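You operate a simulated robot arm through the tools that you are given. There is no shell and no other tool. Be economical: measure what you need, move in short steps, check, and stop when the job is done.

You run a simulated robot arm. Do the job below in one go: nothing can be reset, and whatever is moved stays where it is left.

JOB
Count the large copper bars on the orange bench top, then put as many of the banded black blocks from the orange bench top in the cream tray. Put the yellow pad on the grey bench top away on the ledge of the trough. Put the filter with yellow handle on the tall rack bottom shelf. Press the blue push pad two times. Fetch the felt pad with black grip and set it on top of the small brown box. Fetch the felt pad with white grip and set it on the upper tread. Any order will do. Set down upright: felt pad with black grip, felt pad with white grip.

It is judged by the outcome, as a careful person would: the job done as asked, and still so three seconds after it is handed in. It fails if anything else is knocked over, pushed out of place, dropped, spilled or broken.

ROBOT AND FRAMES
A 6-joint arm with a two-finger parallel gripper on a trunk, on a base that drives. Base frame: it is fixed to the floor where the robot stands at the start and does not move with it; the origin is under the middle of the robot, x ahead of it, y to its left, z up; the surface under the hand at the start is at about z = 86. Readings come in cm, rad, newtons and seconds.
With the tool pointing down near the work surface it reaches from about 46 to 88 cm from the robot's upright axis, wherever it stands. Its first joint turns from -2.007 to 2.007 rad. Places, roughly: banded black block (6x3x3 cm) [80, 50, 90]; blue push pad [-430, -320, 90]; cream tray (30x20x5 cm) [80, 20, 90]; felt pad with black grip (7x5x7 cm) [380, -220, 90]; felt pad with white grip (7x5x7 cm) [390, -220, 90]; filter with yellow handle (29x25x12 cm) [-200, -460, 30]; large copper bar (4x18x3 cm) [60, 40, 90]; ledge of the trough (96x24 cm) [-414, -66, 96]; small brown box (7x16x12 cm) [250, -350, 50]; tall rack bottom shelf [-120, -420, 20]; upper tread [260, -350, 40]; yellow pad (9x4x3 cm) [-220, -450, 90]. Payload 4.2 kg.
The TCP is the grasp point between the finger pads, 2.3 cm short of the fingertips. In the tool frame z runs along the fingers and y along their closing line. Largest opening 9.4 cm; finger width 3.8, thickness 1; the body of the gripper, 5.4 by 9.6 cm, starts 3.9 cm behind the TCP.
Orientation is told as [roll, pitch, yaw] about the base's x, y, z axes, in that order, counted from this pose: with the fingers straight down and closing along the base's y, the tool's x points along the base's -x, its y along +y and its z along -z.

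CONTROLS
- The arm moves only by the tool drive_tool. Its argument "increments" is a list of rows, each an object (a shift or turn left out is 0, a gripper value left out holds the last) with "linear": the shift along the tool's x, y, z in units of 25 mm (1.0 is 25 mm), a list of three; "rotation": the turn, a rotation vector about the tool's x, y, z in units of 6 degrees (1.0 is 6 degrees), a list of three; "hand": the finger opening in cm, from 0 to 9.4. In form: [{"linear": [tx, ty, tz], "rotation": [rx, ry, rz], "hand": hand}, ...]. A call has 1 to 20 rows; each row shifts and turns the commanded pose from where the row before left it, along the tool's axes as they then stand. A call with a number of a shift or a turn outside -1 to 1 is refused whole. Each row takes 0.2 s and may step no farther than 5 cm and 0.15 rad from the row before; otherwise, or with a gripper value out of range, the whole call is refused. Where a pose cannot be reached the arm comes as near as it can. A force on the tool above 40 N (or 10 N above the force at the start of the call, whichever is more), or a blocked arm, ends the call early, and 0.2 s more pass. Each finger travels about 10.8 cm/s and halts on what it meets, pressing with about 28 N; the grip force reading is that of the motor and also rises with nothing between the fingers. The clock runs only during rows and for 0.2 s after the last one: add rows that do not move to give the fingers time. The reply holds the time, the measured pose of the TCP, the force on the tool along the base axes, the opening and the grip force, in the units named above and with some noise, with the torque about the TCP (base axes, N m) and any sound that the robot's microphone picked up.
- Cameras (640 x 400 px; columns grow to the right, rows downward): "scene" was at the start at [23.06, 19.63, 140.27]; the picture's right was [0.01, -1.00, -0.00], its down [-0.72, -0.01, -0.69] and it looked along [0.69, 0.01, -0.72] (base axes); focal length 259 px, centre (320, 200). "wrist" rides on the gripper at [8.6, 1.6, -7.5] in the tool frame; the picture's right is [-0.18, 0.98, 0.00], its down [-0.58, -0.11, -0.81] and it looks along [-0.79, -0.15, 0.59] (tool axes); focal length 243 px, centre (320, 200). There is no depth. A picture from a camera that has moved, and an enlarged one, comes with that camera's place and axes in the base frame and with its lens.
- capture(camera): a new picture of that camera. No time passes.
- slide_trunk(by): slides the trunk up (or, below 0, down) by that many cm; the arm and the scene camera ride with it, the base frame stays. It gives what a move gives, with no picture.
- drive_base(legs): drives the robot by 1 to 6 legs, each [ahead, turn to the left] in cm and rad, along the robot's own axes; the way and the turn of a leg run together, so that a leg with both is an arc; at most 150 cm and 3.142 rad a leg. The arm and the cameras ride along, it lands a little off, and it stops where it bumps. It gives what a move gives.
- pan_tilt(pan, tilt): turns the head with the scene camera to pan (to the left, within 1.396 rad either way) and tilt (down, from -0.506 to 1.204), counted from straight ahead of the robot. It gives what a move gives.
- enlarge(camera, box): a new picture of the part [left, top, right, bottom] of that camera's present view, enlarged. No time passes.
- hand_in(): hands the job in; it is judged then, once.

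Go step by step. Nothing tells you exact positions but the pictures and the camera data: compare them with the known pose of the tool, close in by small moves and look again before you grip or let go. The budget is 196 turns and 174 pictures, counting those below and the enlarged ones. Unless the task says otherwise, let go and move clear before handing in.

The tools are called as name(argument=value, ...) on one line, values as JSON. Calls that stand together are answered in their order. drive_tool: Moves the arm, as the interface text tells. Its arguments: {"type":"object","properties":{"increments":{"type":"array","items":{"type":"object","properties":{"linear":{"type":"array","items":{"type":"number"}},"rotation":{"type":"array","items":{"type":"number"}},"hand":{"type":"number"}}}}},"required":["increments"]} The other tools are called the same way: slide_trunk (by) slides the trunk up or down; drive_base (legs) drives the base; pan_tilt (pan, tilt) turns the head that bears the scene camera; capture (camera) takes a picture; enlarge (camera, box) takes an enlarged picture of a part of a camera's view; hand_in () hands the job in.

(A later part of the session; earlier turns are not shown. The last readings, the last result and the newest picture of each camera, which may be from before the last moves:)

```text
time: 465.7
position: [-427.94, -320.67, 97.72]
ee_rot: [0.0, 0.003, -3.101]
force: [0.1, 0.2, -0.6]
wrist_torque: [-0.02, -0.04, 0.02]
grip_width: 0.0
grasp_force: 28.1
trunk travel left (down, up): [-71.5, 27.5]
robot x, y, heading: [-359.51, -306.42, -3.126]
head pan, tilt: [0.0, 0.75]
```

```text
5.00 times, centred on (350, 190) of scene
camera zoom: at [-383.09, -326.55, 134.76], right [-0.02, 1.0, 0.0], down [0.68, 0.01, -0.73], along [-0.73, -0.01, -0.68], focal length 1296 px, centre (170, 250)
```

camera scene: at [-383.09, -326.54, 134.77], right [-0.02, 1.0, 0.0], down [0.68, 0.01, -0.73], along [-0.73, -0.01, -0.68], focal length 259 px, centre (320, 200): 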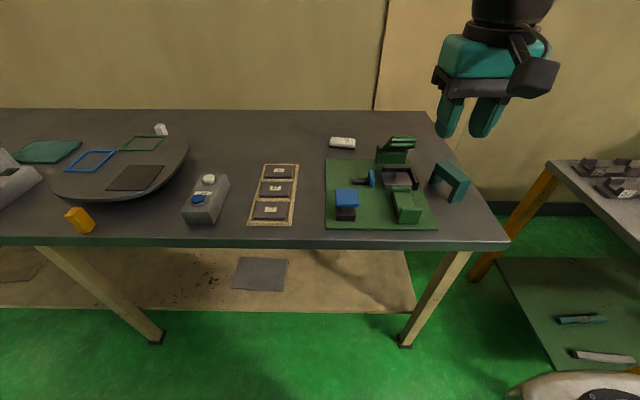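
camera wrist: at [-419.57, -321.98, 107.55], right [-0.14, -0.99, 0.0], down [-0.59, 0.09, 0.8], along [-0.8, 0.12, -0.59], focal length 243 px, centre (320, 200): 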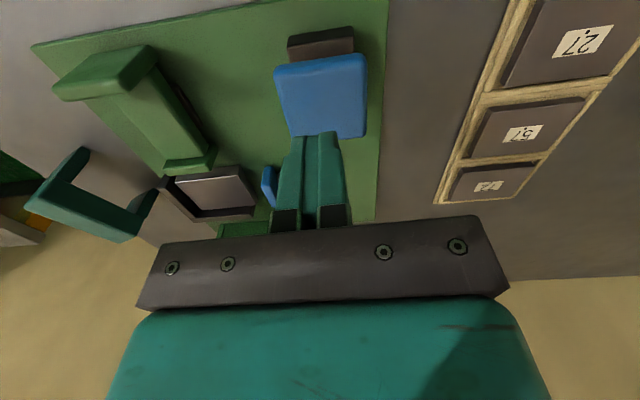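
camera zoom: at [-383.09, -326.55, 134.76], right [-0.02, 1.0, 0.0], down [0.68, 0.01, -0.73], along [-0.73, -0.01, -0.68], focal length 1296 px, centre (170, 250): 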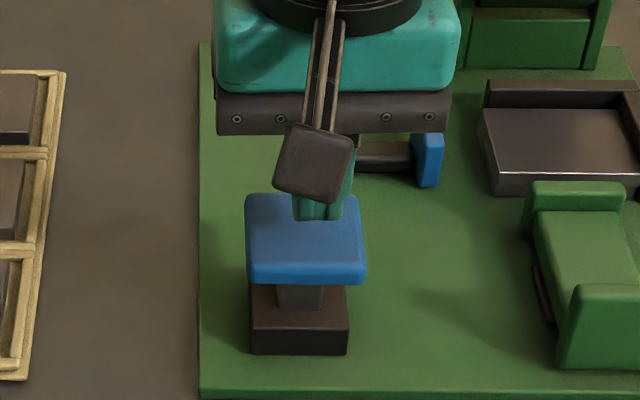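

It sprang back. Second press.

drive_tool(increments=[{"linear": [0, 0, 0.5]}, {"linear": [0, 0, 0.4]}, {"linear": [0, 0, 0.3]}, {"linear": [0, 0, 0.2]}, {"linear": [0, 0, 0.1]}, {"linear": [0, 0, 0.1]}, {"linear": [0, 0, 0.1]}, {"linear": [0, 0, 0.1]}, {}])

enlarge(camera="scene", box=[300, 150, 400, 230])

drive_tool(increments=[{"linear": [0, 0, -0.4]}, {"linear": [0, 0, -0.6]}, {"linear": [0, 0, -0.8]}, {"linear": [0, 0, -0.8]}, {"linear": [0, 0, -0.8]}, {"linear": [0, 0, -0.8]}, {"linear": [0, 0, -0.8]}, {"linear": [0.8, -0.6, -0.8]}, {"linear": [0.8, -0.6, -0.8]}, {"linear": [0.8, -0.6, -0.8]}, {"linear": [0.8, -0.6, -0.8]}, {"linear": [0.8, -0.6, -0.8]}, {"linear": [0.8, -0.6, -0.4]}, {"linear": [0.5, -0.6, 0]}, {}])

capture(camera="scene")

```text
time: 467.7
position: [-427.93, -320.78, 93.23]
ee_rot: [0.0, 0.001, -3.102]
force: [0.2, 0.4, 10.0]
wrist_torque: [-0.01, 0.13, 0.14]
grip_width: 0.0
grasp_force: 28.1
trunk travel left (down, up): [-71.5, 27.5]
robot x, y, heading: [-360.01, -307.02, -3.127]
head pan, tilt: [0.0, 0.75]
```

```text
5.00 times, centred on (350, 190) of scene
camera zoom: at [-383.04, -326.55, 134.78], right [-0.02, 1.0, 0.0], down [0.68, 0.01, -0.73], along [-0.73, -0.01, -0.68], focal length 1296 px, centre (170, 250)
```

zoom: 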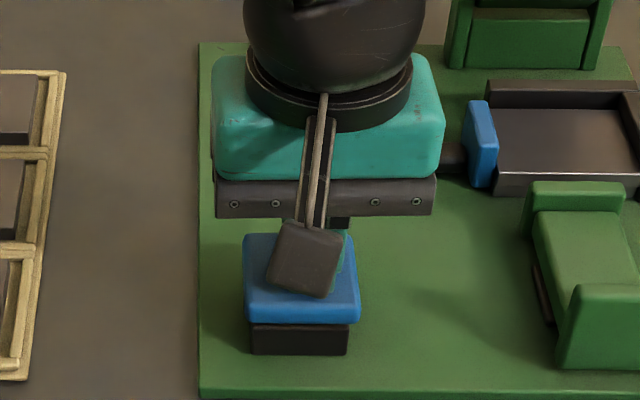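

```text
time: 470.9
position: [-415.19, -309.82, 116.78]
ee_rot: [0.0, 0.004, -3.102]
force: [0.4, -0.6, 0.3]
wrist_torque: [0.01, -0.04, 0.0]
grip_width: 0.01
grasp_force: 27.8
trunk travel left (down, up): [-71.5, 27.5]
robot x, y, heading: [-359.74, -306.75, -3.122]
head pan, tilt: [0.0, 0.75]
```

```text
73 pictures are left
camera scene: at [-383.09, -326.55, 134.76], right [-0.02, 1.0, 0.0], down [0.68, 0.01, -0.73], along [-0.73, -0.01, -0.68], focal length 259 px, centre (320, 200)
```

scene: 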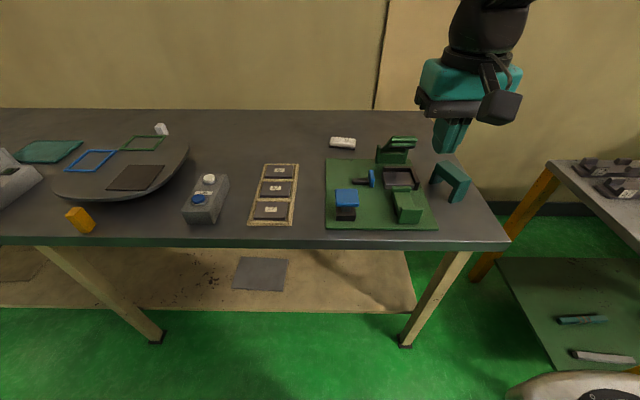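

Both presses done and the pad has sprung back. Now to the yellow pad: I'll drive to about (-297, -447) and face the grey bench.

drive_base(legs=[[0, 1.976], [80, 0], [72, 0], [0, 1.146]])

pan_tilt(pan=0.0, tilt=0.7)

capture(camera="scene")

capture(camera="wrist")

```text
time: 486.4
position: [-237.35, -439.95, 116.79]
ee_rot: [-0.001, 0.001, 0.057]
force: [-1.0, -0.2, 0.1]
wrist_torque: [0.01, 0.02, 0.0]
grip_width: 0.0
grasp_force: 27.7
trunk travel left (down, up): [-71.5, 27.5]
robot x, y, heading: [-292.66, -444.21, 0.036]
head pan, tilt: [0.0, 0.75]
```

```text
time: 487.1
position: [-237.43, -440.17, 116.75]
ee_rot: [0.002, 0.002, 0.059]
force: [-0.5, 0.2, -0.7]
wrist_torque: [0.0, -0.01, -0.01]
grip_width: 0.0
grasp_force: 28.0
trunk travel left (down, up): [-71.5, 27.5]
robot x, y, heading: [-292.84, -444.35, 0.034]
head pan, tilt: [0.0, 0.7]
```

```text
72 pictures are left
camera scene: at [-269.98, -423.94, 135.19], right [0.04, -1.0, 0.0], down [-0.64, -0.02, -0.76], along [0.76, 0.03, -0.64], focal length 259 px, centre (320, 200)
```

scene: 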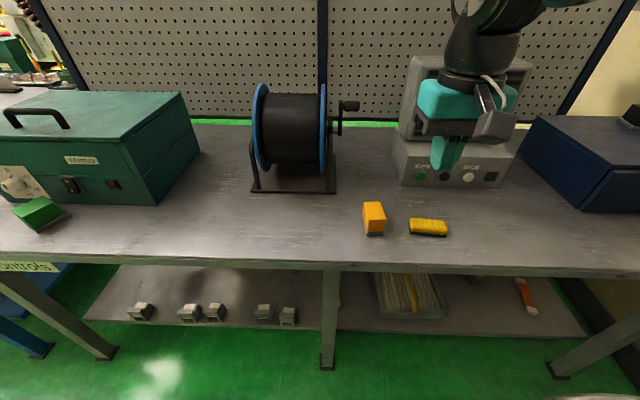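

```text
71 pictures are left
camera wrist: at [-246.1, -438.96, 124.22], right [0.13, 0.99, 0.0], down [0.59, -0.07, 0.8], along [0.8, -0.1, -0.59], focal length 243 px, centre (320, 200)
```

wrist: 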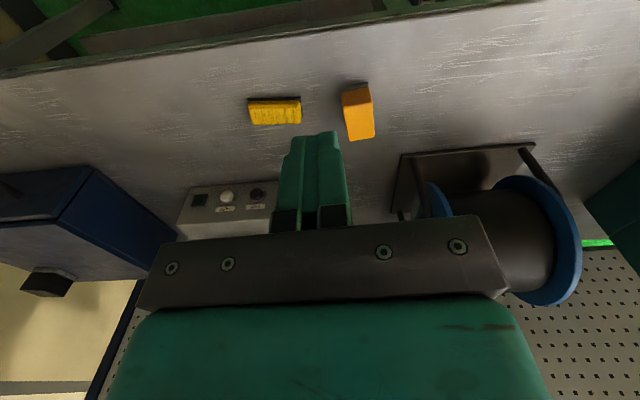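

Two candidates: an orange-yellow block and a yellow pad. I'll zoom in to tell them apart.

enlarge(camera="scene", box=[340, 180, 470, 260])

enlarge(camera="wrist", box=[230, 70, 390, 170])

```text
4.92 times, centred on (405, 220) of scene
camera zoom: at [-269.98, -423.94, 135.19], right [0.04, -1.0, 0.0], down [-0.64, -0.02, -0.76], along [0.76, 0.03, -0.64], focal length 1276 px, centre (-98, 102)
```

zoom: 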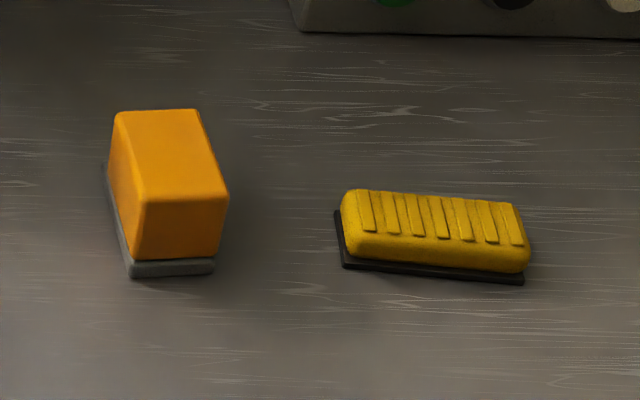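

```text
4.00 times, centred on (310, 120) of wrist
camera zoom: at [-246.1, -438.96, 124.22], right [0.13, 0.99, 0.0], down [0.59, -0.07, 0.8], along [0.8, -0.1, -0.59], focal length 970 px, centre (360, 520)
```

zoom: 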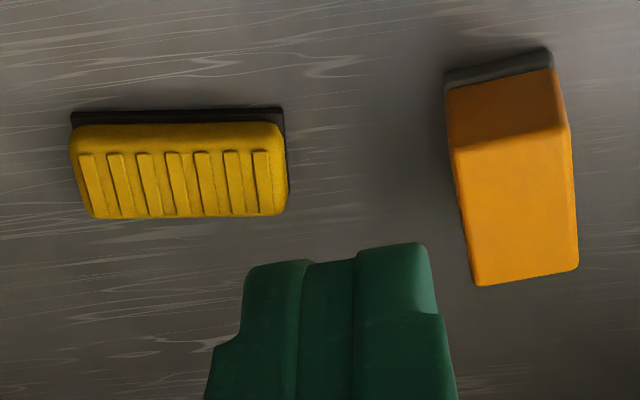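

The ribbed one (9×4×3) is the yellow pad, at (-223.9, -449.1), top z 89.5, axis about 86°. I'll rotate the tool, hover and check.

drive_tool(increments=[{"rotation": [0, 0, 0.95], "hand": 7.5}, {"rotation": [0, 0, 0.95]}, {"rotation": [0, 0, 0.95]}, {"rotation": [0, 0, 0.95]}, {"rotation": [0, 0, 0.95]}, {"rotation": [0, 0, 0.95]}, {"rotation": [0, 0, 0.95]}, {"rotation": [0, 0, 0.95]}, {"rotation": [0, 0, 0.95]}, {"rotation": [0, 0, 0.95]}, {"rotation": [0, 0, 0.95]}, {"rotation": [0, 0, 0.95]}, {"rotation": [0, 0, 0.95]}, {"rotation": [0, 0, 0.95]}, {"rotation": [0, 0, 0.95]}, {"rotation": [0, 0, 0.95]}, {"rotation": [0, 0, 0.95]}])

drive_tool(increments=[{"linear": [-0.535, 0.94, 0]}, {"linear": [-0.535, 0.94, 0]}, {"linear": [-0.535, 0.94, 0]}, {"linear": [-0.535, 0.94, 0]}, {"linear": [-0.535, 0.94, 0]}, {"linear": [-0.535, 0.94, 0]}, {"linear": [0, 0, 1]}, {"linear": [0, 0, 1]}, {"linear": [0, 0, 1]}, {"linear": [0, 0, 1]}, {"linear": [0, 0, 1]}, {"linear": [0, 0, 1]}, {"linear": [0, 0, 1]}, {}])

capture(camera="wrist")

```text
time: 490.6
position: [-237.37, -440.08, 116.79]
ee_rot: [-0.002, 0.0, -1.632]
force: [-0.8, -0.1, -1.0]
wrist_torque: [0.0, 0.0, 0.01]
grip_width: 7.5
grasp_force: 0.0
trunk travel left (down, up): [-71.5, 27.5]
robot x, y, heading: [-292.82, -444.32, 0.04]
head pan, tilt: [0.0, 0.7]
```

```text
time: 493.6
position: [-223.98, -449.21, 99.26]
ee_rot: [-0.002, 0.001, -1.631]
force: [0.3, -0.6, -0.2]
wrist_torque: [-0.02, -0.01, 0.0]
grip_width: 7.48
grasp_force: 0.0
trunk travel left (down, up): [-71.5, 27.5]
robot x, y, heading: [-292.74, -443.88, 0.036]
head pan, tilt: [0.0, 0.7]
```

```text
68 pictures are left
camera wrist: at [-221.79, -440.54, 106.77], right [0.97, -0.24, 0.0], down [-0.14, -0.57, 0.81], along [-0.2, -0.78, -0.59], focal length 243 px, centre (320, 200)
```

wrist: 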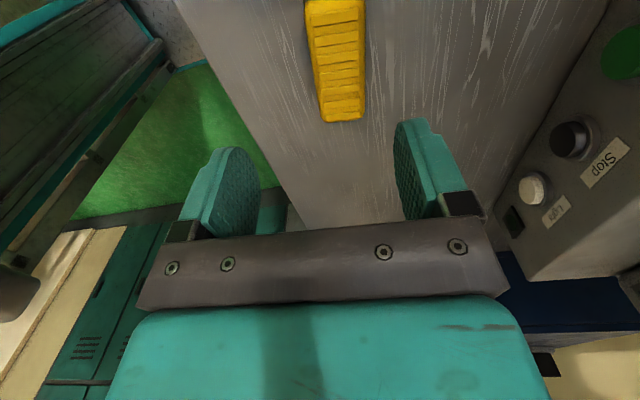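

The pad is about 1.2 cm further +x and +y and turned 3° more. I'll correct, descend and grip.

drive_tool(increments=[{"linear": [0.44, 0.5, 0], "rotation": [0, 0, 0.6]}, {"linear": [0, 0, 1]}, {"linear": [0, 0, 1]}, {"linear": [0, 0, 1]}, {"linear": [0, 0, 0.8]}, {"linear": [0, 0, 0.2]}, {}, {"hand": 0}, {}, {}, {}, {}, {"linear": [0, 0, -0.2]}, {"linear": [0, 0, -0.4]}, {"linear": [0, 0, -0.6]}, {"linear": [0, 0, -0.8]}, {"linear": [0, 0, -0.8]}, {}])

capture(camera="wrist")

```text
time: 497.4
position: [-222.53, -447.9, 96.17]
ee_rot: [-0.002, -0.001, -1.695]
force: [-0.3, 0.9, -1.0]
wrist_torque: [0.0, -0.01, 0.02]
grip_width: 3.9
grasp_force: 27.7
trunk travel left (down, up): [-71.5, 27.5]
robot x, y, heading: [-292.62, -444.26, 0.029]
head pan, tilt: [0.0, 0.7]
```

```text
67 pictures are left
camera wrist: at [-219.76, -439.45, 103.72], right [0.95, -0.3, 0.0], down [-0.18, -0.56, 0.81], along [-0.25, -0.77, -0.59], focal length 243 px, centre (320, 200)
```

wrist: 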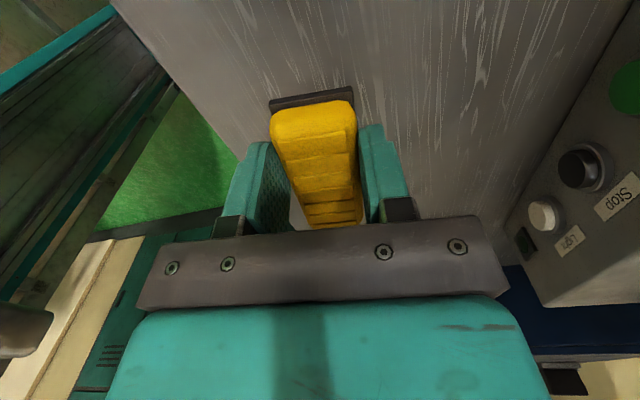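

Held at 3.9 cm. I'll lift, tuck, and drive north to the trough at y≈-66.

drive_tool(increments=[{"linear": [0, 0, -0.8]}, {"linear": [0, 0, -0.8]}, {"linear": [0, 0, -0.8]}, {"linear": [0, 0, -0.8]}, {"linear": [0, 0, -0.8]}, {"linear": [0, 0, -0.8]}, {"linear": [0, 0, -0.8]}, {"linear": [0, 0, -0.8]}, {"linear": [0, 0, -0.8]}, {"linear": [0, 0, -0.8]}, {"linear": [0, -0.8, 0]}, {"linear": [0, -0.8, 0]}, {"linear": [0, -0.8, 0]}, {"linear": [0, -0.8, 0]}, {"linear": [0, -0.8, 0]}, {"linear": [0, -0.8, 0]}, {"linear": [0, -0.8, 0]}, {}])

drive_base(legs=[[0, 1.62], [130, 0], [130, 0], [118, 0], [0, 1.49]])

pan_tilt(pan=0.0, tilt=0.6)

capture(camera="scene")

```text
time: 501.2
position: [-236.34, -446.23, 116.16]
ee_rot: [-0.001, 0.0, -1.695]
force: [0.4, -0.1, -0.2]
wrist_torque: [0.02, -0.01, -0.01]
grip_width: 3.9
grasp_force: 28.3
trunk travel left (down, up): [-71.5, 27.5]
robot x, y, heading: [-292.6, -444.83, 0.037]
head pan, tilt: [0.0, 0.7]
```

```text
time: 527.1
position: [-376.64, -62.1, 116.18]
ee_rot: [-0.001, -0.002, 1.393]
force: [-0.1, -0.7, -0.4]
wrist_torque: [-0.01, 0.03, -0.01]
grip_width: 3.91
grasp_force: 27.9
trunk travel left (down, up): [-71.5, 27.5]
robot x, y, heading: [-320.51, -66.87, 3.123]
head pan, tilt: [0.0, 0.7]
```

```text
time: 527.7
position: [-376.89, -62.05, 116.15]
ee_rot: [0.0, 0.0, 1.393]
force: [-0.3, 0.4, -0.6]
wrist_torque: [-0.01, 0.0, 0.01]
grip_width: 3.92
grasp_force: 27.9
trunk travel left (down, up): [-71.5, 27.5]
robot x, y, heading: [-320.54, -66.9, 3.125]
head pan, tilt: [0.0, 0.6]
```

```text
66 pictures are left
camera scene: at [-345.03, -86.0, 136.05], right [0.02, 1.0, 0.0], down [0.57, -0.01, -0.82], along [-0.82, 0.01, -0.57], focal length 259 px, centre (320, 200)
```

scene: 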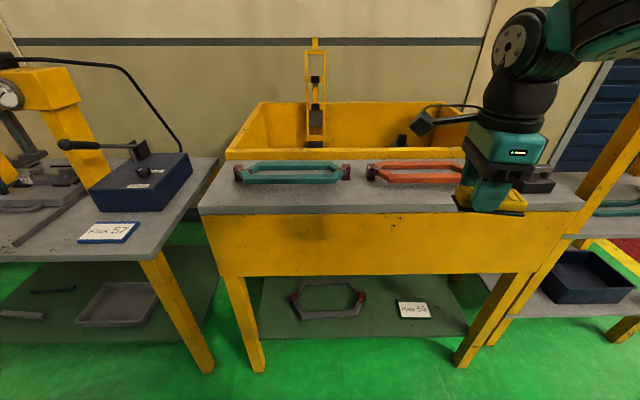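

The grey ledge in front of the trough carries a teal and an orange coil frame, with a free strip along its front edge. I'll bring the pad over (-401.5, -74), long side along the ledge.

drive_tool(increments=[{"rotation": [0, 0, -0.85]}, {"rotation": [0, 0, -0.85]}, {"linear": [0.476, 0.988, 0]}, {"linear": [0.476, 0.988, 0]}, {"linear": [0.476, 0.988, 0]}, {"linear": [0.476, 0.988, 0]}, {"linear": [0.476, 0.988, 0]}, {"linear": [0.476, 0.988, 0]}, {"linear": [0.476, 0.988, 0]}, {"linear": [0.476, 0.988, 0]}, {"linear": [0.476, 0.988, 0]}, {"linear": [0.476, 0.988, 0]}, {"linear": [0, 0, 1]}, {"linear": [0, 0, 1]}, {"linear": [0, 0, 1]}, {}])

capture(camera="wrist")

enlarge(camera="scene", box=[230, 120, 450, 240])

```text
time: 531.1
position: [-401.23, -73.92, 108.3]
ee_rot: [-0.005, 0.001, 1.57]
force: [-0.6, 0.5, -0.1]
wrist_torque: [0.01, 0.0, -0.02]
grip_width: 3.91
grasp_force: 27.9
trunk travel left (down, up): [-71.5, 27.5]
robot x, y, heading: [-320.52, -66.95, 3.128]
head pan, tilt: [0.0, 0.6]
```

```text
65 pictures are left
camera wrist: at [-403.02, -82.52, 115.83], right [-0.98, 0.18, 0.0], down [0.11, 0.58, 0.81], along [0.15, 0.79, -0.59], focal length 243 px, centre (320, 200)
```

wrist: 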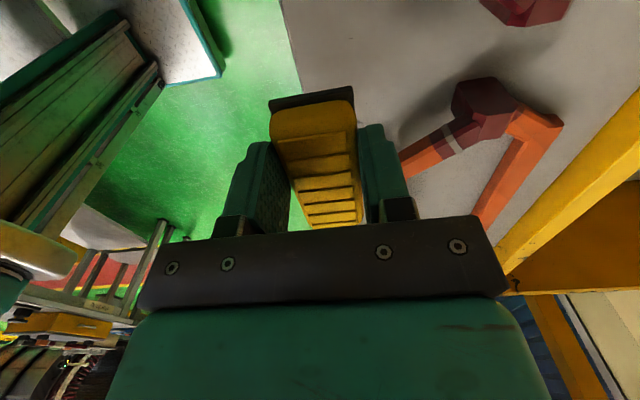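

```text
2.91 times, centred on (340, 180) of scene
camera zoom: at [-345.04, -86.0, 136.05], right [0.02, 1.0, 0.0], down [0.56, -0.01, -0.83], along [-0.82, 0.01, -0.56], focal length 754 px, centre (262, 258)
```

zoom: 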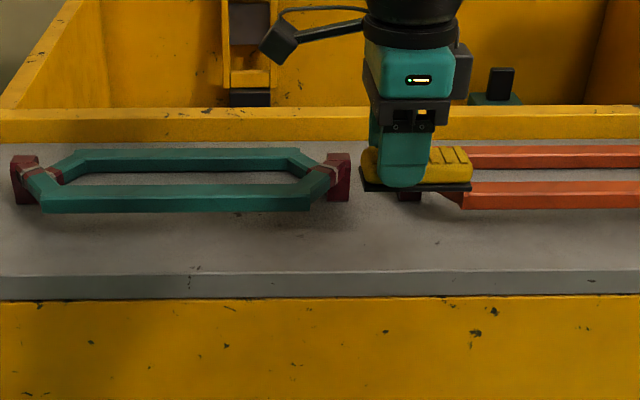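

Ledge height 97, front edge at x≈-399.5, coils start at x≈-410, so the pad should sit at x≈-404.6. Shifting, lowering and creeping to contact.

drive_tool(increments=[{"linear": [0, 0.68, 0]}, {"linear": [0, 0.68, 0]}, {"linear": [0, 0, 0.8]}, {"linear": [0, 0, 0.8]}, {"linear": [0, 0, 0.8]}, {"linear": [0, 0, 0.5]}, {}])

enlarge(camera="scene", box=[230, 120, 450, 240])

drive_tool(increments=[{"linear": [0, 0, 0.1]}, {"linear": [0, 0, 0.1]}, {}])

```text
time: 532.7
position: [-404.94, -73.88, 101.22]
ee_rot: [-0.002, -0.001, 1.571]
force: [0.1, -0.4, 0.0]
wrist_torque: [0.0, 0.0, 0.06]
grip_width: 3.94
grasp_force: 28.4
trunk travel left (down, up): [-71.5, 27.5]
robot x, y, heading: [-320.49, -67.1, 3.129]
head pan, tilt: [0.0, 0.6]
```

```text
2.91 times, centred on (340, 180) of scene
camera zoom: at [-345.04, -86.0, 136.05], right [0.02, 1.0, 0.0], down [0.56, -0.01, -0.83], along [-0.82, 0.01, -0.56], focal length 754 px, centre (262, 258)
```

zoom: 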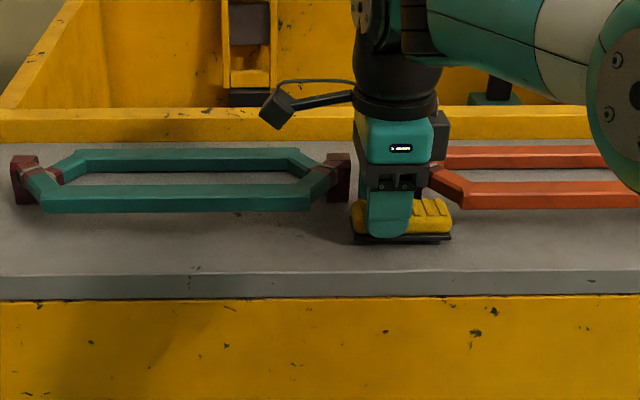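

```text
time: 533.5
position: [-404.74, -74.02, 100.83]
ee_rot: [-0.004, 0.0, 1.572]
force: [0.5, 0.1, -1.8]
wrist_torque: [0.01, 0.0, 0.02]
grip_width: 3.91
grasp_force: 28.3
trunk travel left (down, up): [-71.5, 27.5]
robot x, y, heading: [-320.83, -67.14, 3.13]
head pan, tilt: [0.0, 0.6]
```

drive_tool(increments=[{"linear": [0, 0, 0.1]}, {"linear": [0, 0, 0.1]}, {"linear": [0, 0, 0.1]}, {}])

drive_tool(increments=[{"linear": [0, 0, 0.08]}, {"linear": [0, 0, 0.08]}, {}])

```text
time: 534.5
position: [-404.84, -73.89, 100.29]
ee_rot: [0.002, -0.001, 1.57]
force: [-0.4, -0.3, 17.5]
wrist_torque: [0.85, -0.06, -0.02]
grip_width: 3.93
grasp_force: 28.4
trunk travel left (down, up): [-71.5, 27.5]
robot x, y, heading: [-320.56, -66.97, 3.125]
head pan, tilt: [0.0, 0.6]
```

```text
time: 535.2
position: [-404.94, -74.02, 100.19]
ee_rot: [0.004, 0.004, 1.571]
force: [9.3, 2.9, 15.2]
wrist_torque: [0.13, -0.39, 0.09]
grip_width: 3.9
grasp_force: 27.6
trunk travel left (down, up): [-71.5, 27.5]
robot x, y, heading: [-320.8, -66.97, 3.12]
head pan, tilt: [0.0, 0.6]
stopped in row 3: the force on the tool passed its limit at 41 N (the readings are from after the stop); the commanded pose is now the measured one
```

On the ledge. Easing off, opening slightly and rising.

drive_tool(increments=[{"linear": [0, 0, -0.08]}, {}, {"hand": 5.2}, {}, {}, {"linear": [0, 0, -0.4]}, {"linear": [0, 0, -0.8]}, {"linear": [0, 0, -0.8]}, {"linear": [0, 0, -0.8]}, {"linear": [0, 0, -0.8]}, {"linear": [0, 0, -0.8]}, {"linear": [0, 0, -0.8]}, {"linear": [0, 0, -0.8]}, {"linear": [0, -0.8, 0]}, {"linear": [0, -0.8, 0]}, {"linear": [0, -0.8, 0]}, {"linear": [0, -0.8, 0]}, {"linear": [0, -0.8, 0]}, {"linear": [0, -0.8, 0]}, {}])

enlarge(camera="scene", box=[230, 120, 450, 240])

```text
time: 539.4
position: [-391.96, -73.65, 114.94]
ee_rot: [0.003, 0.002, 1.57]
force: [-0.1, 0.3, 1.3]
wrist_torque: [-0.02, -0.01, -0.02]
grip_width: 5.18
grasp_force: 0.0
out of reach, approached as far as the arm can: row 13
trunk travel left (down, up): [-71.5, 27.5]
robot x, y, heading: [-320.29, -66.81, 3.128]
head pan, tilt: [0.0, 0.6]
```

```text
2.91 times, centred on (340, 180) of scene
camera zoom: at [-345.04, -86.0, 136.05], right [0.02, 1.0, 0.0], down [0.56, -0.01, -0.83], along [-0.82, 0.01, -0.57], focal length 754 px, centre (262, 258)
```

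zoom: 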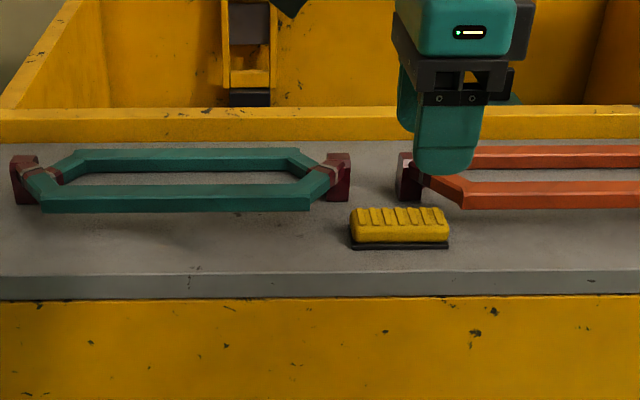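

The yellow pad rests on the ledge. Now the filter: drive back south to about (-297, -460), face east, lower the trunk and look at it.

drive_tool(increments=[{"linear": [0, -0.8, 0]}, {"linear": [0, -0.8, 0]}, {"linear": [0, -0.8, 0]}, {"linear": [0, -0.8, 0]}, {"linear": [0, -0.8, 0]}, {"linear": [0, -0.8, 0]}, {}])

drive_base(legs=[[0, 1.645], [130, 0], [130, 0], [133, 0], [0, 1.51]])

slide_trunk(by=-38)

pan_tilt(pan=0.0, tilt=0.55)

capture(camera="scene")

```text
time: 541.0
position: [-379.93, -73.66, 114.87]
ee_rot: [0.004, 0.002, 1.571]
force: [-1.2, -0.1, 0.2]
wrist_torque: [0.01, -0.03, 0.02]
grip_width: 5.21
grasp_force: 0.0
trunk travel left (down, up): [-71.5, 27.5]
robot x, y, heading: [-320.69, -67.09, 3.125]
head pan, tilt: [0.0, 0.6]
```

```text
time: 567.6
position: [-238.08, -456.03, 114.81]
ee_rot: [0.005, 0.002, -1.595]
force: [0.0, 0.5, -0.3]
wrist_torque: [0.0, -0.01, -0.04]
grip_width: 5.2
grasp_force: 0.0
trunk travel left (down, up): [-71.5, 27.5]
robot x, y, heading: [-297.62, -461.31, -0.045]
head pan, tilt: [0.0, 0.6]
```

```text
time: 571.3
position: [-237.98, -456.09, 76.76]
ee_rot: [0.004, 0.001, -1.596]
force: [0.2, 0.4, 0.3]
wrist_torque: [0.0, -0.03, -0.01]
grip_width: 5.2
grasp_force: 0.0
trunk travel left (down, up): [-33.5, 65.5]
robot x, y, heading: [-297.48, -461.55, -0.044]
head pan, tilt: [0.0, 0.6]
```

```text
time: 571.9
position: [-238.05, -456.14, 76.82]
ee_rot: [0.004, 0.002, -1.597]
force: [0.0, -0.2, 0.7]
wrist_torque: [-0.01, 0.01, 0.0]
grip_width: 5.19
grasp_force: 0.1
trunk travel left (down, up): [-33.5, 65.5]
robot x, y, heading: [-297.7, -461.38, -0.044]
head pan, tilt: [0.0, 0.55]
```

```text
61 pictures are left
camera scene: at [-272.77, -442.81, 98.5], right [-0.04, -1.0, 0.0], down [-0.52, 0.02, -0.85], along [0.85, -0.04, -0.52], focal length 259 px, centre (320, 200)
```

scene: 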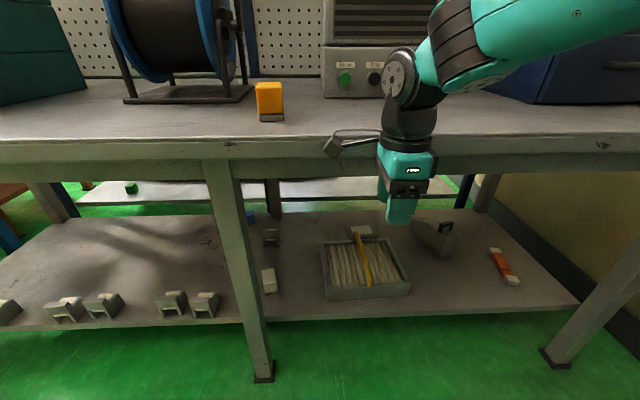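

The filter is visible on the low shelf at about (-201, -463), its handle bar running toward me along x. I'll draw the hand back from the bench edge and zoom in.

drive_tool(increments=[{"linear": [0, -0.8, 0]}, {"linear": [0, -0.8, 0]}, {"linear": [0, -0.8, 0]}, {"linear": [0, -0.8, 0]}, {}])

enlarge(camera="scene", box=[290, 200, 450, 320])

capture(camera="wrist")

```text
time: 573.1
position: [-245.96, -455.78, 76.68]
ee_rot: [0.005, 0.004, -1.596]
force: [-0.6, 0.1, 0.0]
wrist_torque: [0.0, -0.01, -0.02]
grip_width: 5.16
grasp_force: 0.0
trunk travel left (down, up): [-33.5, 65.5]
robot x, y, heading: [-297.37, -461.06, -0.042]
head pan, tilt: [0.0, 0.55]
```

```text
3.33 times, centred on (370, 260) of scene
camera zoom: at [-272.77, -442.82, 98.5], right [-0.04, -1.0, 0.0], down [-0.52, 0.02, -0.85], along [0.85, -0.04, -0.52], focal length 864 px, centre (153, 0)
```

zoom: 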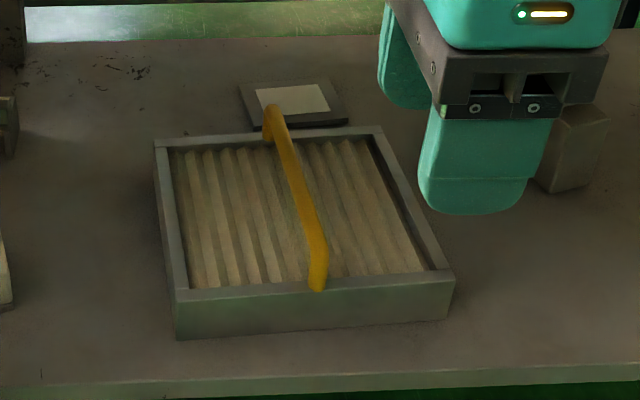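

```text
59 pictures are left
camera wrist: at [-244.16, -447.11, 84.24], right [0.98, -0.21, 0.0], down [-0.13, -0.58, 0.8], along [-0.17, -0.79, -0.59], focal length 243 px, centre (320, 200)
```

wrist: 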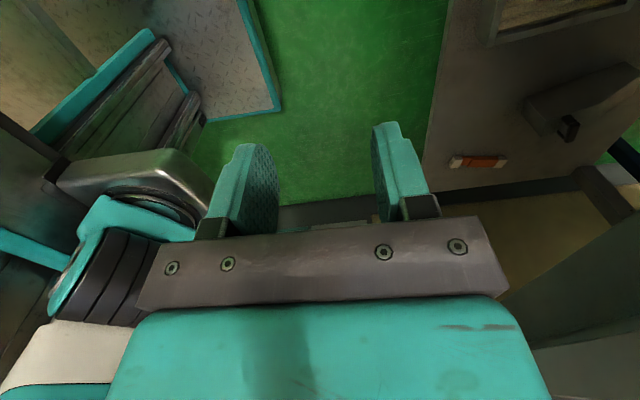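

The filter centre is about (-201.6, -462), shelf z≈21.7, handle bar centre z≈32.5 running along x. I'll lower the trunk, turn the tool so the fingers straddle the bar, then tilt forward to reach under the bench top.

slide_trunk(by=-25)

drive_tool(increments=[{"rotation": [0, 0, -0.985]}, {"rotation": [0, 0, -0.985]}, {"rotation": [0, 0, -0.985]}, {"rotation": [0, 0, -0.985]}, {"rotation": [0, 0, -0.985]}, {"rotation": [0, 0, -0.985]}, {"rotation": [0, 0, -0.985]}, {"rotation": [0, 0, -0.985]}, {"rotation": [0, 0, -0.985]}, {"rotation": [0, 0, -0.985]}, {"rotation": [0, 0, -0.985]}, {"rotation": [0, 0, -0.985]}, {"rotation": [0, 0, -0.985]}, {"rotation": [0, 0, -0.985]}, {"rotation": [0, 0, -0.985]}, {"rotation": [0, 0, -0.985]}, {}])

drive_tool(increments=[{"rotation": [0, -1, 0]}, {"rotation": [0, -1, 0]}, {"rotation": [0, -1, 0]}, {"rotation": [0, -1, 0]}, {"rotation": [0, -1, 0]}, {"rotation": [0, -1, 0]}, {"rotation": [0, -1, 0]}, {"rotation": [0, -1, 0]}, {}])

capture(camera="scene")

capture(camera="wrist")

```text
time: 575.7
position: [-245.96, -455.73, 51.77]
ee_rot: [0.003, 0.002, -1.596]
force: [0.0, 0.3, 0.2]
wrist_torque: [-0.03, -0.03, 0.03]
grip_width: 5.19
grasp_force: 0.0
trunk travel left (down, up): [-8.5, 90.5]
robot x, y, heading: [-297.55, -461.26, -0.039]
head pan, tilt: [0.0, 0.55]
```

```text
time: 579.3
position: [-246.02, -455.75, 51.73]
ee_rot: [0.003, -0.004, 0.055]
force: [-0.2, 0.4, 0.2]
wrist_torque: [0.0, -0.01, -0.02]
grip_width: 5.18
grasp_force: 0.1
trunk travel left (down, up): [-8.5, 90.5]
robot x, y, heading: [-297.33, -461.0, -0.042]
head pan, tilt: [0.0, 0.55]
```

```text
time: 581.3
position: [-245.84, -455.81, 51.74]
ee_rot: [0.001, -0.845, 0.055]
force: [0.9, -1.2, 0.6]
wrist_torque: [0.02, 0.0, -0.01]
grip_width: 5.22
grasp_force: 0.1
trunk travel left (down, up): [-8.5, 90.5]
robot x, y, heading: [-297.69, -461.11, -0.045]
head pan, tilt: [0.0, 0.55]
```

```text
58 pictures are left
camera scene: at [-272.77, -442.81, 73.5], right [-0.04, -1.0, 0.0], down [-0.52, 0.02, -0.85], along [0.85, -0.04, -0.52], focal length 259 px, centre (320, 200)
```

scene: 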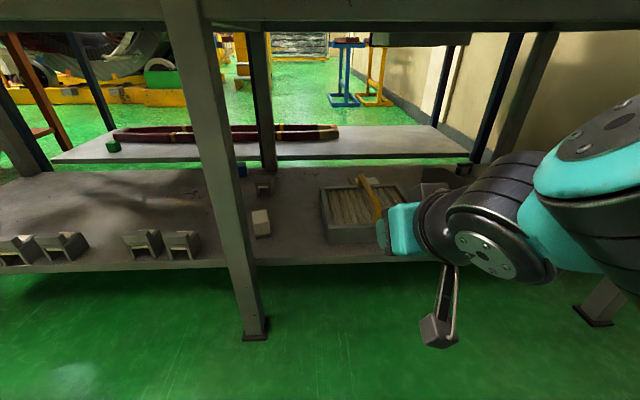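

```text
57 pictures are left
camera wrist: at [-257.32, -454.7, 50.24], right [0.07, 0.99, 0.14], down [-0.21, -0.12, 0.97], along [0.98, -0.1, 0.2], focal length 243 px, centre (320, 200)
```

wrist: 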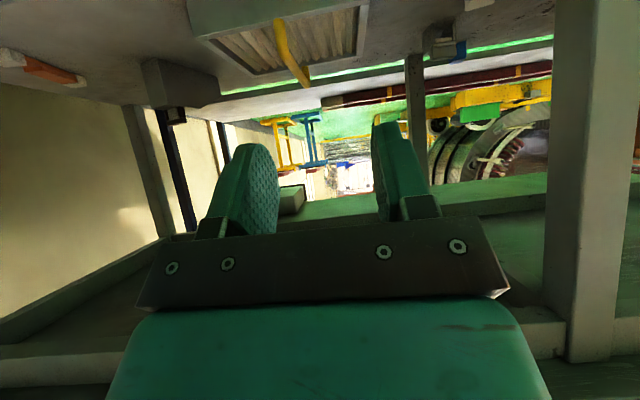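

The tilt works, but in this attitude the wrist camera would hang right at the handle post. I'll roll the tool 180° about its own axis so the camera is on top.

drive_tool(increments=[{"rotation": [0, 0, 1]}, {"rotation": [0, 0, 1]}, {"rotation": [0, 0, 1]}, {"rotation": [0, 0, 1]}, {"rotation": [0, 0, 1]}, {"rotation": [0, 0, 1]}, {"rotation": [0, 0, 1]}, {"rotation": [0, 0, 1]}, {"rotation": [0, 0, 1]}, {"rotation": [0, 0, 1]}, {"rotation": [0, 0, 1]}, {"rotation": [0, 0, 1]}, {"rotation": [0, 0, 1]}, {"rotation": [0, 0, 1]}, {"rotation": [0, 0, 1]}, {}])

drive_tool(increments=[{"rotation": [0, 0, 1]}, {"rotation": [0, 0, 1]}, {"rotation": [0, 0, 1]}, {"rotation": [0, 0, 1]}, {"rotation": [0, 0, 1]}, {"rotation": [0, 0, 1]}, {"rotation": [0, 0, 1]}, {"rotation": [0, 0, 1]}, {"rotation": [0, 0, 1]}, {"rotation": [0, 0, 1]}, {"rotation": [0, 0, 1]}, {"rotation": [0, 0, 1]}, {"rotation": [0, 0, 1]}, {"rotation": [0, 0, 1]}, {"rotation": [0, 0, 1]}, {}])

capture(camera="wrist")

```text
time: 584.7
position: [-246.06, -455.83, 51.8]
ee_rot: [0.842, 0.003, -1.519]
force: [-0.5, 0.1, 0.3]
wrist_torque: [0.01, 0.01, -0.02]
grip_width: 5.22
grasp_force: 0.0
trunk travel left (down, up): [-8.5, 90.5]
robot x, y, heading: [-297.79, -461.2, -0.045]
head pan, tilt: [0.0, 0.55]
```

```text
time: 588.1
position: [-239.17, -473.87, 56.58]
ee_rot: [-0.001, 0.843, -3.082]
force: [0.5, -0.6, 0.1]
wrist_torque: [0.0, 0.01, -0.04]
grip_width: 5.2
grasp_force: 0.0
out of reach, approached as far as the arm can: row 8, 9, 10, 11, 12, 13, 14, 15
trunk travel left (down, up): [-8.5, 90.5]
robot x, y, heading: [-297.51, -461.28, -0.042]
head pan, tilt: [0.0, 0.55]
```

```text
56 pictures are left
camera wrist: at [-238.9, -475.4, 68.01], right [-0.06, -0.99, -0.14], down [-0.99, 0.05, 0.1], along [-0.09, 0.14, -0.99], focal length 243 px, centre (320, 200)
```

wrist: 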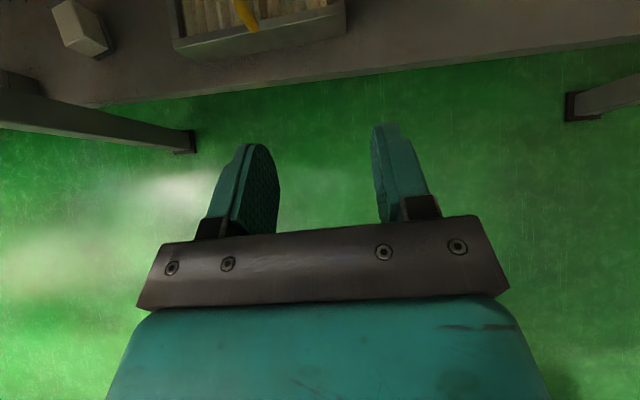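

The flipped attitude is reached, only the position is limited this close in. I'll move forward (+x) under the bench top and see if it follows.

drive_tool(increments=[{"linear": [0.669, 0, 0.743]}, {"linear": [0.669, 0, 0.743]}, {"linear": [0.669, 0, 0.743]}, {"linear": [0.669, 0, 0.743]}, {}])

```text
time: 589.3
position: [-229.57, -475.22, 56.1]
ee_rot: [0.004, 0.843, -3.076]
force: [0.5, 0.5, -0.2]
wrist_torque: [-0.01, -0.03, 0.0]
grip_width: 5.21
grasp_force: 0.1
out of reach, approached as far as the arm can: row 1, 2, 3, 4
trunk travel left (down, up): [-8.5, 90.5]
robot x, y, heading: [-297.56, -461.06, -0.045]
head pan, tilt: [0.0, 0.55]
```

drive_tool(increments=[{"linear": [0.3, -0.8, 0.9]}, {"linear": [0, -0.8, 0.5]}, {"linear": [0, -0.8, 0.5]}, {"linear": [0, -0.8, 0.5]}, {}])

capture(camera="scene")

```text
time: 590.5
position: [-226.27, -474.49, 51.28]
ee_rot: [0.003, 0.843, -3.072]
force: [0.0, -0.2, -0.5]
wrist_torque: [0.0, -0.01, -0.01]
grip_width: 5.16
grasp_force: 0.1
out of reach, approached as far as the arm can: row 1, 2, 3, 4
trunk travel left (down, up): [-8.5, 90.5]
robot x, y, heading: [-297.49, -461.55, -0.039]
head pan, tilt: [0.0, 0.55]
```

```text
55 pictures are left
camera scene: at [-272.77, -442.82, 73.5], right [-0.04, -1.0, 0.0], down [-0.52, 0.02, -0.85], along [0.85, -0.04, -0.52], focal length 259 px, centre (320, 200)
```

scene: 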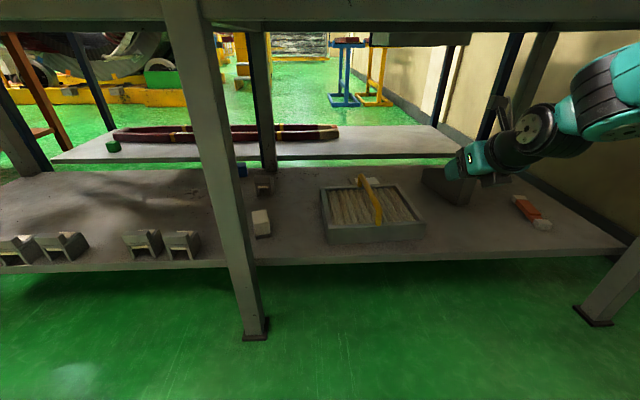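

The arm can only hold this attitude with the target about 13–18 cm to its right. So I'll shift the base about 16 cm north with an S-manoeuvre.

drive_base(legs=[[-38, 0], [20, 0.8], [20, -0.76]])

capture(camera="scene")

```text
time: 597.0
position: [-227.11, -454.02, 51.26]
ee_rot: [0.004, 0.843, -3.011]
force: [-0.8, -0.6, -0.6]
wrist_torque: [0.03, 0.01, -0.01]
grip_width: 5.2
grasp_force: 0.1
trunk travel left (down, up): [-8.5, 90.5]
robot x, y, heading: [-299.25, -445.39, 0.02]
head pan, tilt: [0.0, 0.55]
```

```text
54 pictures are left
camera scene: at [-275.57, -425.19, 73.5], right [0.02, -1.0, 0.0], down [-0.52, -0.01, -0.85], along [0.85, 0.02, -0.52], focal length 259 px, centre (320, 200)
```

scene: 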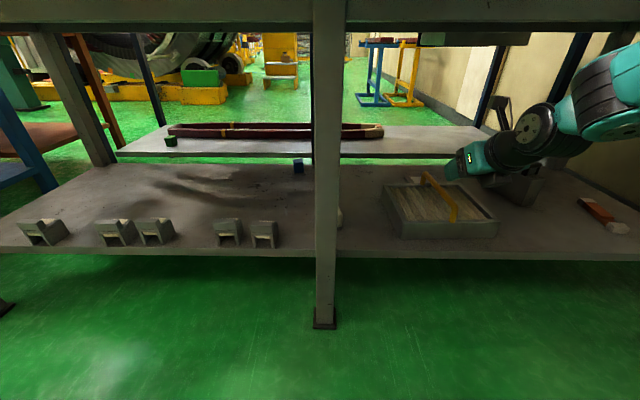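

Now the target is to the right. I'll line up on the slanted approach line (tool axis through the bar centre) and check with the wrist camera.

drive_tool(increments=[{"linear": [0.23, 0.9, 0]}, {"linear": [0.23, 0.9, 0]}, {"linear": [0.23, 0.9, 0]}, {"linear": [0.23, 0.9, 0]}, {"linear": [0.23, 0.9, 0]}, {}])

capture(camera="wrist")

enlarge(camera="scene", box=[360, 130, 540, 250])

```text
time: 598.4
position: [-223.9, -465.19, 53.55]
ee_rot: [0.003, 0.843, -3.014]
force: [0.3, 0.1, -0.1]
wrist_torque: [0.01, -0.01, -0.01]
grip_width: 5.19
grasp_force: 0.0
trunk travel left (down, up): [-8.5, 90.5]
robot x, y, heading: [-299.12, -445.01, 0.023]
head pan, tilt: [0.0, 0.55]
```

```text
53 pictures are left
camera wrist: at [-223.52, -466.72, 65.02], right [0.0, -0.99, -0.14], down [-0.99, -0.02, 0.1], along [-0.1, 0.13, -0.99], focal length 243 px, centre (320, 200)
```

wrist: 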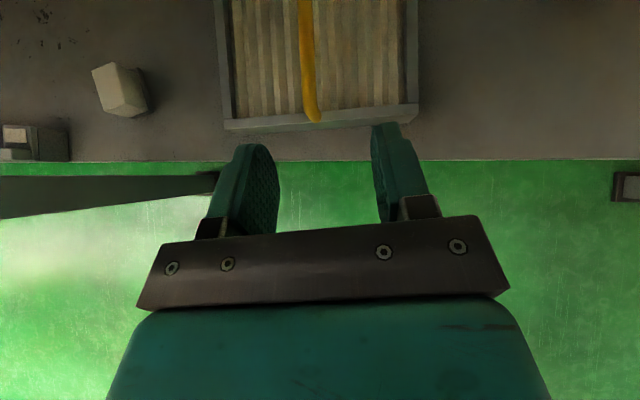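

```text
3.33 times, centred on (450, 190) of scene
camera zoom: at [-275.57, -425.19, 73.5], right [0.02, -1.0, 0.0], down [-0.52, -0.01, -0.85], along [0.85, 0.02, -0.52], focal length 864 px, centre (-113, 233)
```

zoom: 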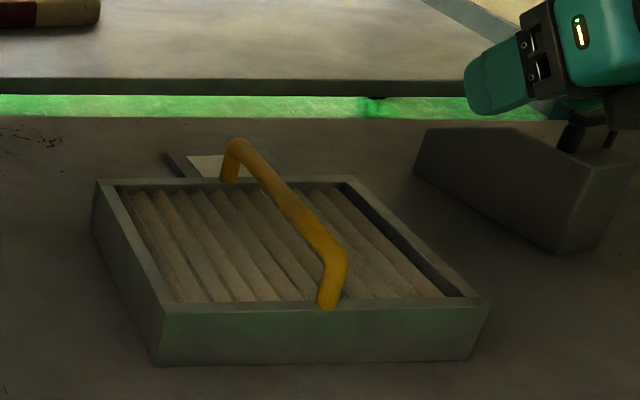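

Fully reachable now. The bar is at about y -460.8, z ≈ 34. I'll adjust, open wider and slide in along the tool axis to 10 cm short, then look.

drive_tool(increments=[{"linear": [0.42, -0.61, -0.43], "hand": 7}, {"linear": [0, 0, 0.8]}, {"linear": [0, 0, 0.8]}, {"linear": [0, 0, 0.8]}, {"linear": [0, 0, 0.8]}, {"linear": [0, 0, 0.8]}, {"linear": [0, 0, 0.8]}, {"linear": [0, 0, 0.8]}, {"linear": [0, 0, 0.8]}, {"linear": [0, 0, 0.8]}, {"linear": [0, 0, 0.8]}, {}])

capture(camera="wrist")

capture(camera="scene")

```text
time: 601.0
position: [-209.36, -461.65, 41.56]
ee_rot: [0.002, 0.843, -3.012]
force: [-0.3, 0.2, 0.4]
wrist_torque: [-0.01, 0.01, -0.02]
grip_width: 6.95
grasp_force: 0.1
trunk travel left (down, up): [-8.5, 90.5]
robot x, y, heading: [-299.22, -445.25, 0.018]
head pan, tilt: [0.0, 0.55]
```

```text
51 pictures are left
camera wrist: at [-208.97, -463.16, 53.05], right [0.0, -0.99, -0.14], down [-0.99, -0.02, 0.1], along [-0.1, 0.13, -0.99], focal length 243 px, centre (320, 200)
```

wrist: 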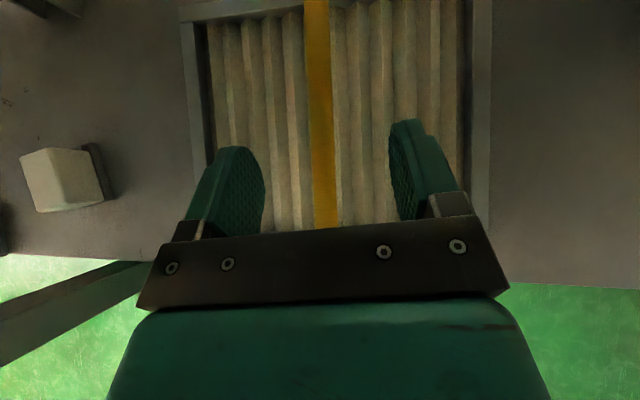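

```text
50 pictures are left
camera scene: at [-275.57, -425.19, 73.5], right [0.02, -1.0, 0.0], down [-0.52, -0.01, -0.85], along [0.85, 0.02, -0.52], focal length 259 px, centre (320, 200)
```

scene: 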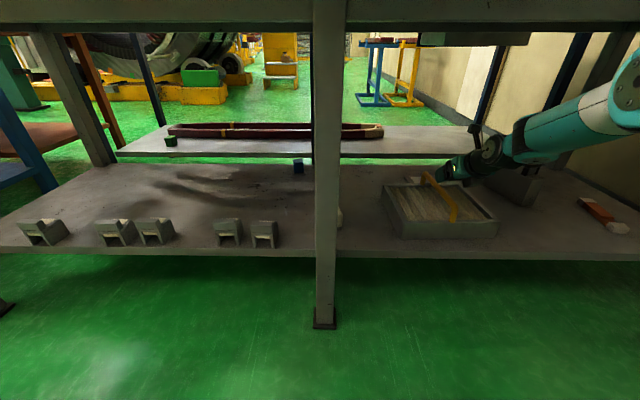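

The bar is centred between the fingers (y -460.8). I'll slide in the last 10 cm and close on the bar.

drive_tool(increments=[{"linear": [0, 0, 0.8]}, {"linear": [0, 0, 0.8]}, {"linear": [0, 0, 0.8]}, {"linear": [0, 0, 0.8]}, {"linear": [0, 0, 0.6]}, {}])

enlarge(camera="scene", box=[360, 130, 540, 250])

capture(camera="wrist")

```text
time: 602.4
position: [-202.27, -460.77, 35.73]
ee_rot: [0.006, 0.849, -3.012]
force: [-3.6, -1.7, 21.3]
wrist_torque: [-0.02, 1.45, 0.06]
grip_width: 7.0
grasp_force: 0.1
trunk travel left (down, up): [-8.5, 90.5]
robot x, y, heading: [-299.42, -445.27, 0.015]
head pan, tilt: [0.0, 0.55]
```

```text
3.33 times, centred on (450, 190) of scene
camera zoom: at [-275.63, -425.18, 73.55], right [0.02, -1.0, 0.0], down [-0.52, -0.01, -0.85], along [0.85, 0.02, -0.52], focal length 864 px, centre (-113, 233)
```

zoom: 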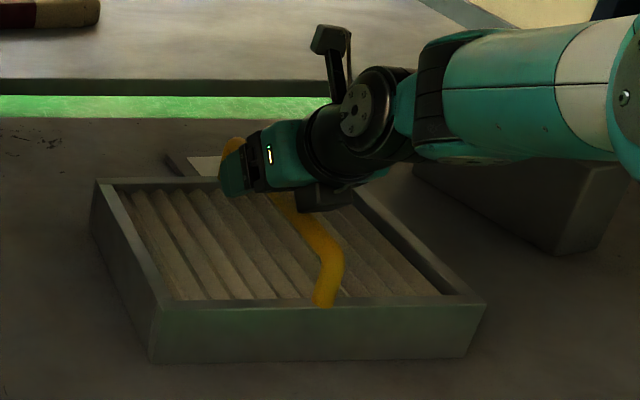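

```text
48 pictures are left
camera wrist: at [-201.92, -462.3, 47.21], right [0.0, -0.99, -0.13], down [-1.0, -0.02, 0.1], along [-0.1, 0.13, -0.99], focal length 243 px, centre (320, 200)
```

wrist: 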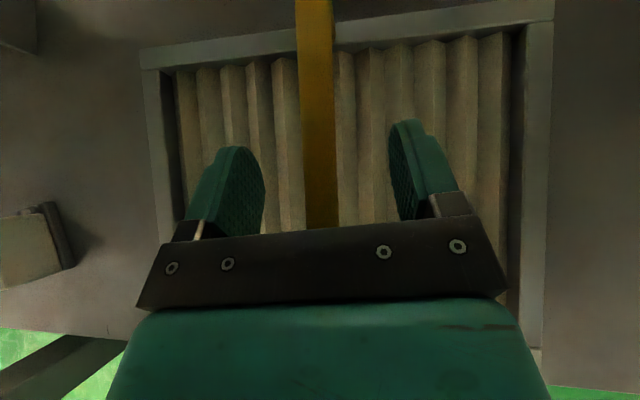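

The underside of the wrist just touches the bar (21 N). I'll lift 0.6 cm and close on the bar near the fingertips.

drive_tool(increments=[{"linear": [0.09, 0, -0.08]}, {"linear": [0.09, 0, -0.08]}, {}, {"hand": 0}, {}, {}, {}, {}])

capture(camera="wrist")

```text
time: 604.2
position: [-202.33, -460.81, 35.88]
ee_rot: [0.004, 0.841, -3.012]
force: [0.1, 0.3, -0.4]
wrist_torque: [0.01, -0.1, 0.01]
grip_width: 1.76
grasp_force: 27.8
trunk travel left (down, up): [-8.5, 90.5]
robot x, y, heading: [-299.14, -445.31, 0.018]
head pan, tilt: [0.0, 0.55]
```

```text
47 pictures are left
camera wrist: at [-201.9, -462.29, 47.31], right [0.0, -0.99, -0.14], down [-0.99, -0.02, 0.1], along [-0.1, 0.13, -0.99], focal length 243 px, centre (320, 200)
```

wrist: 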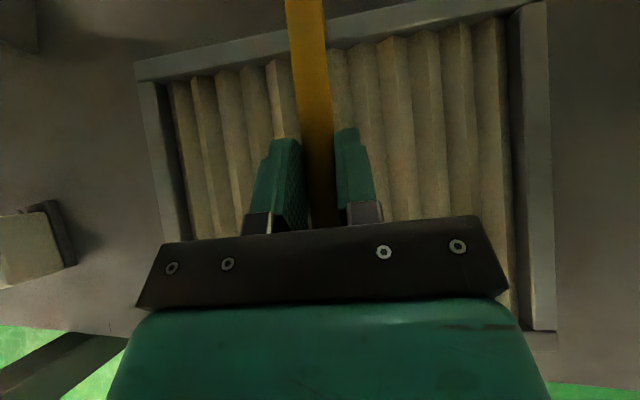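

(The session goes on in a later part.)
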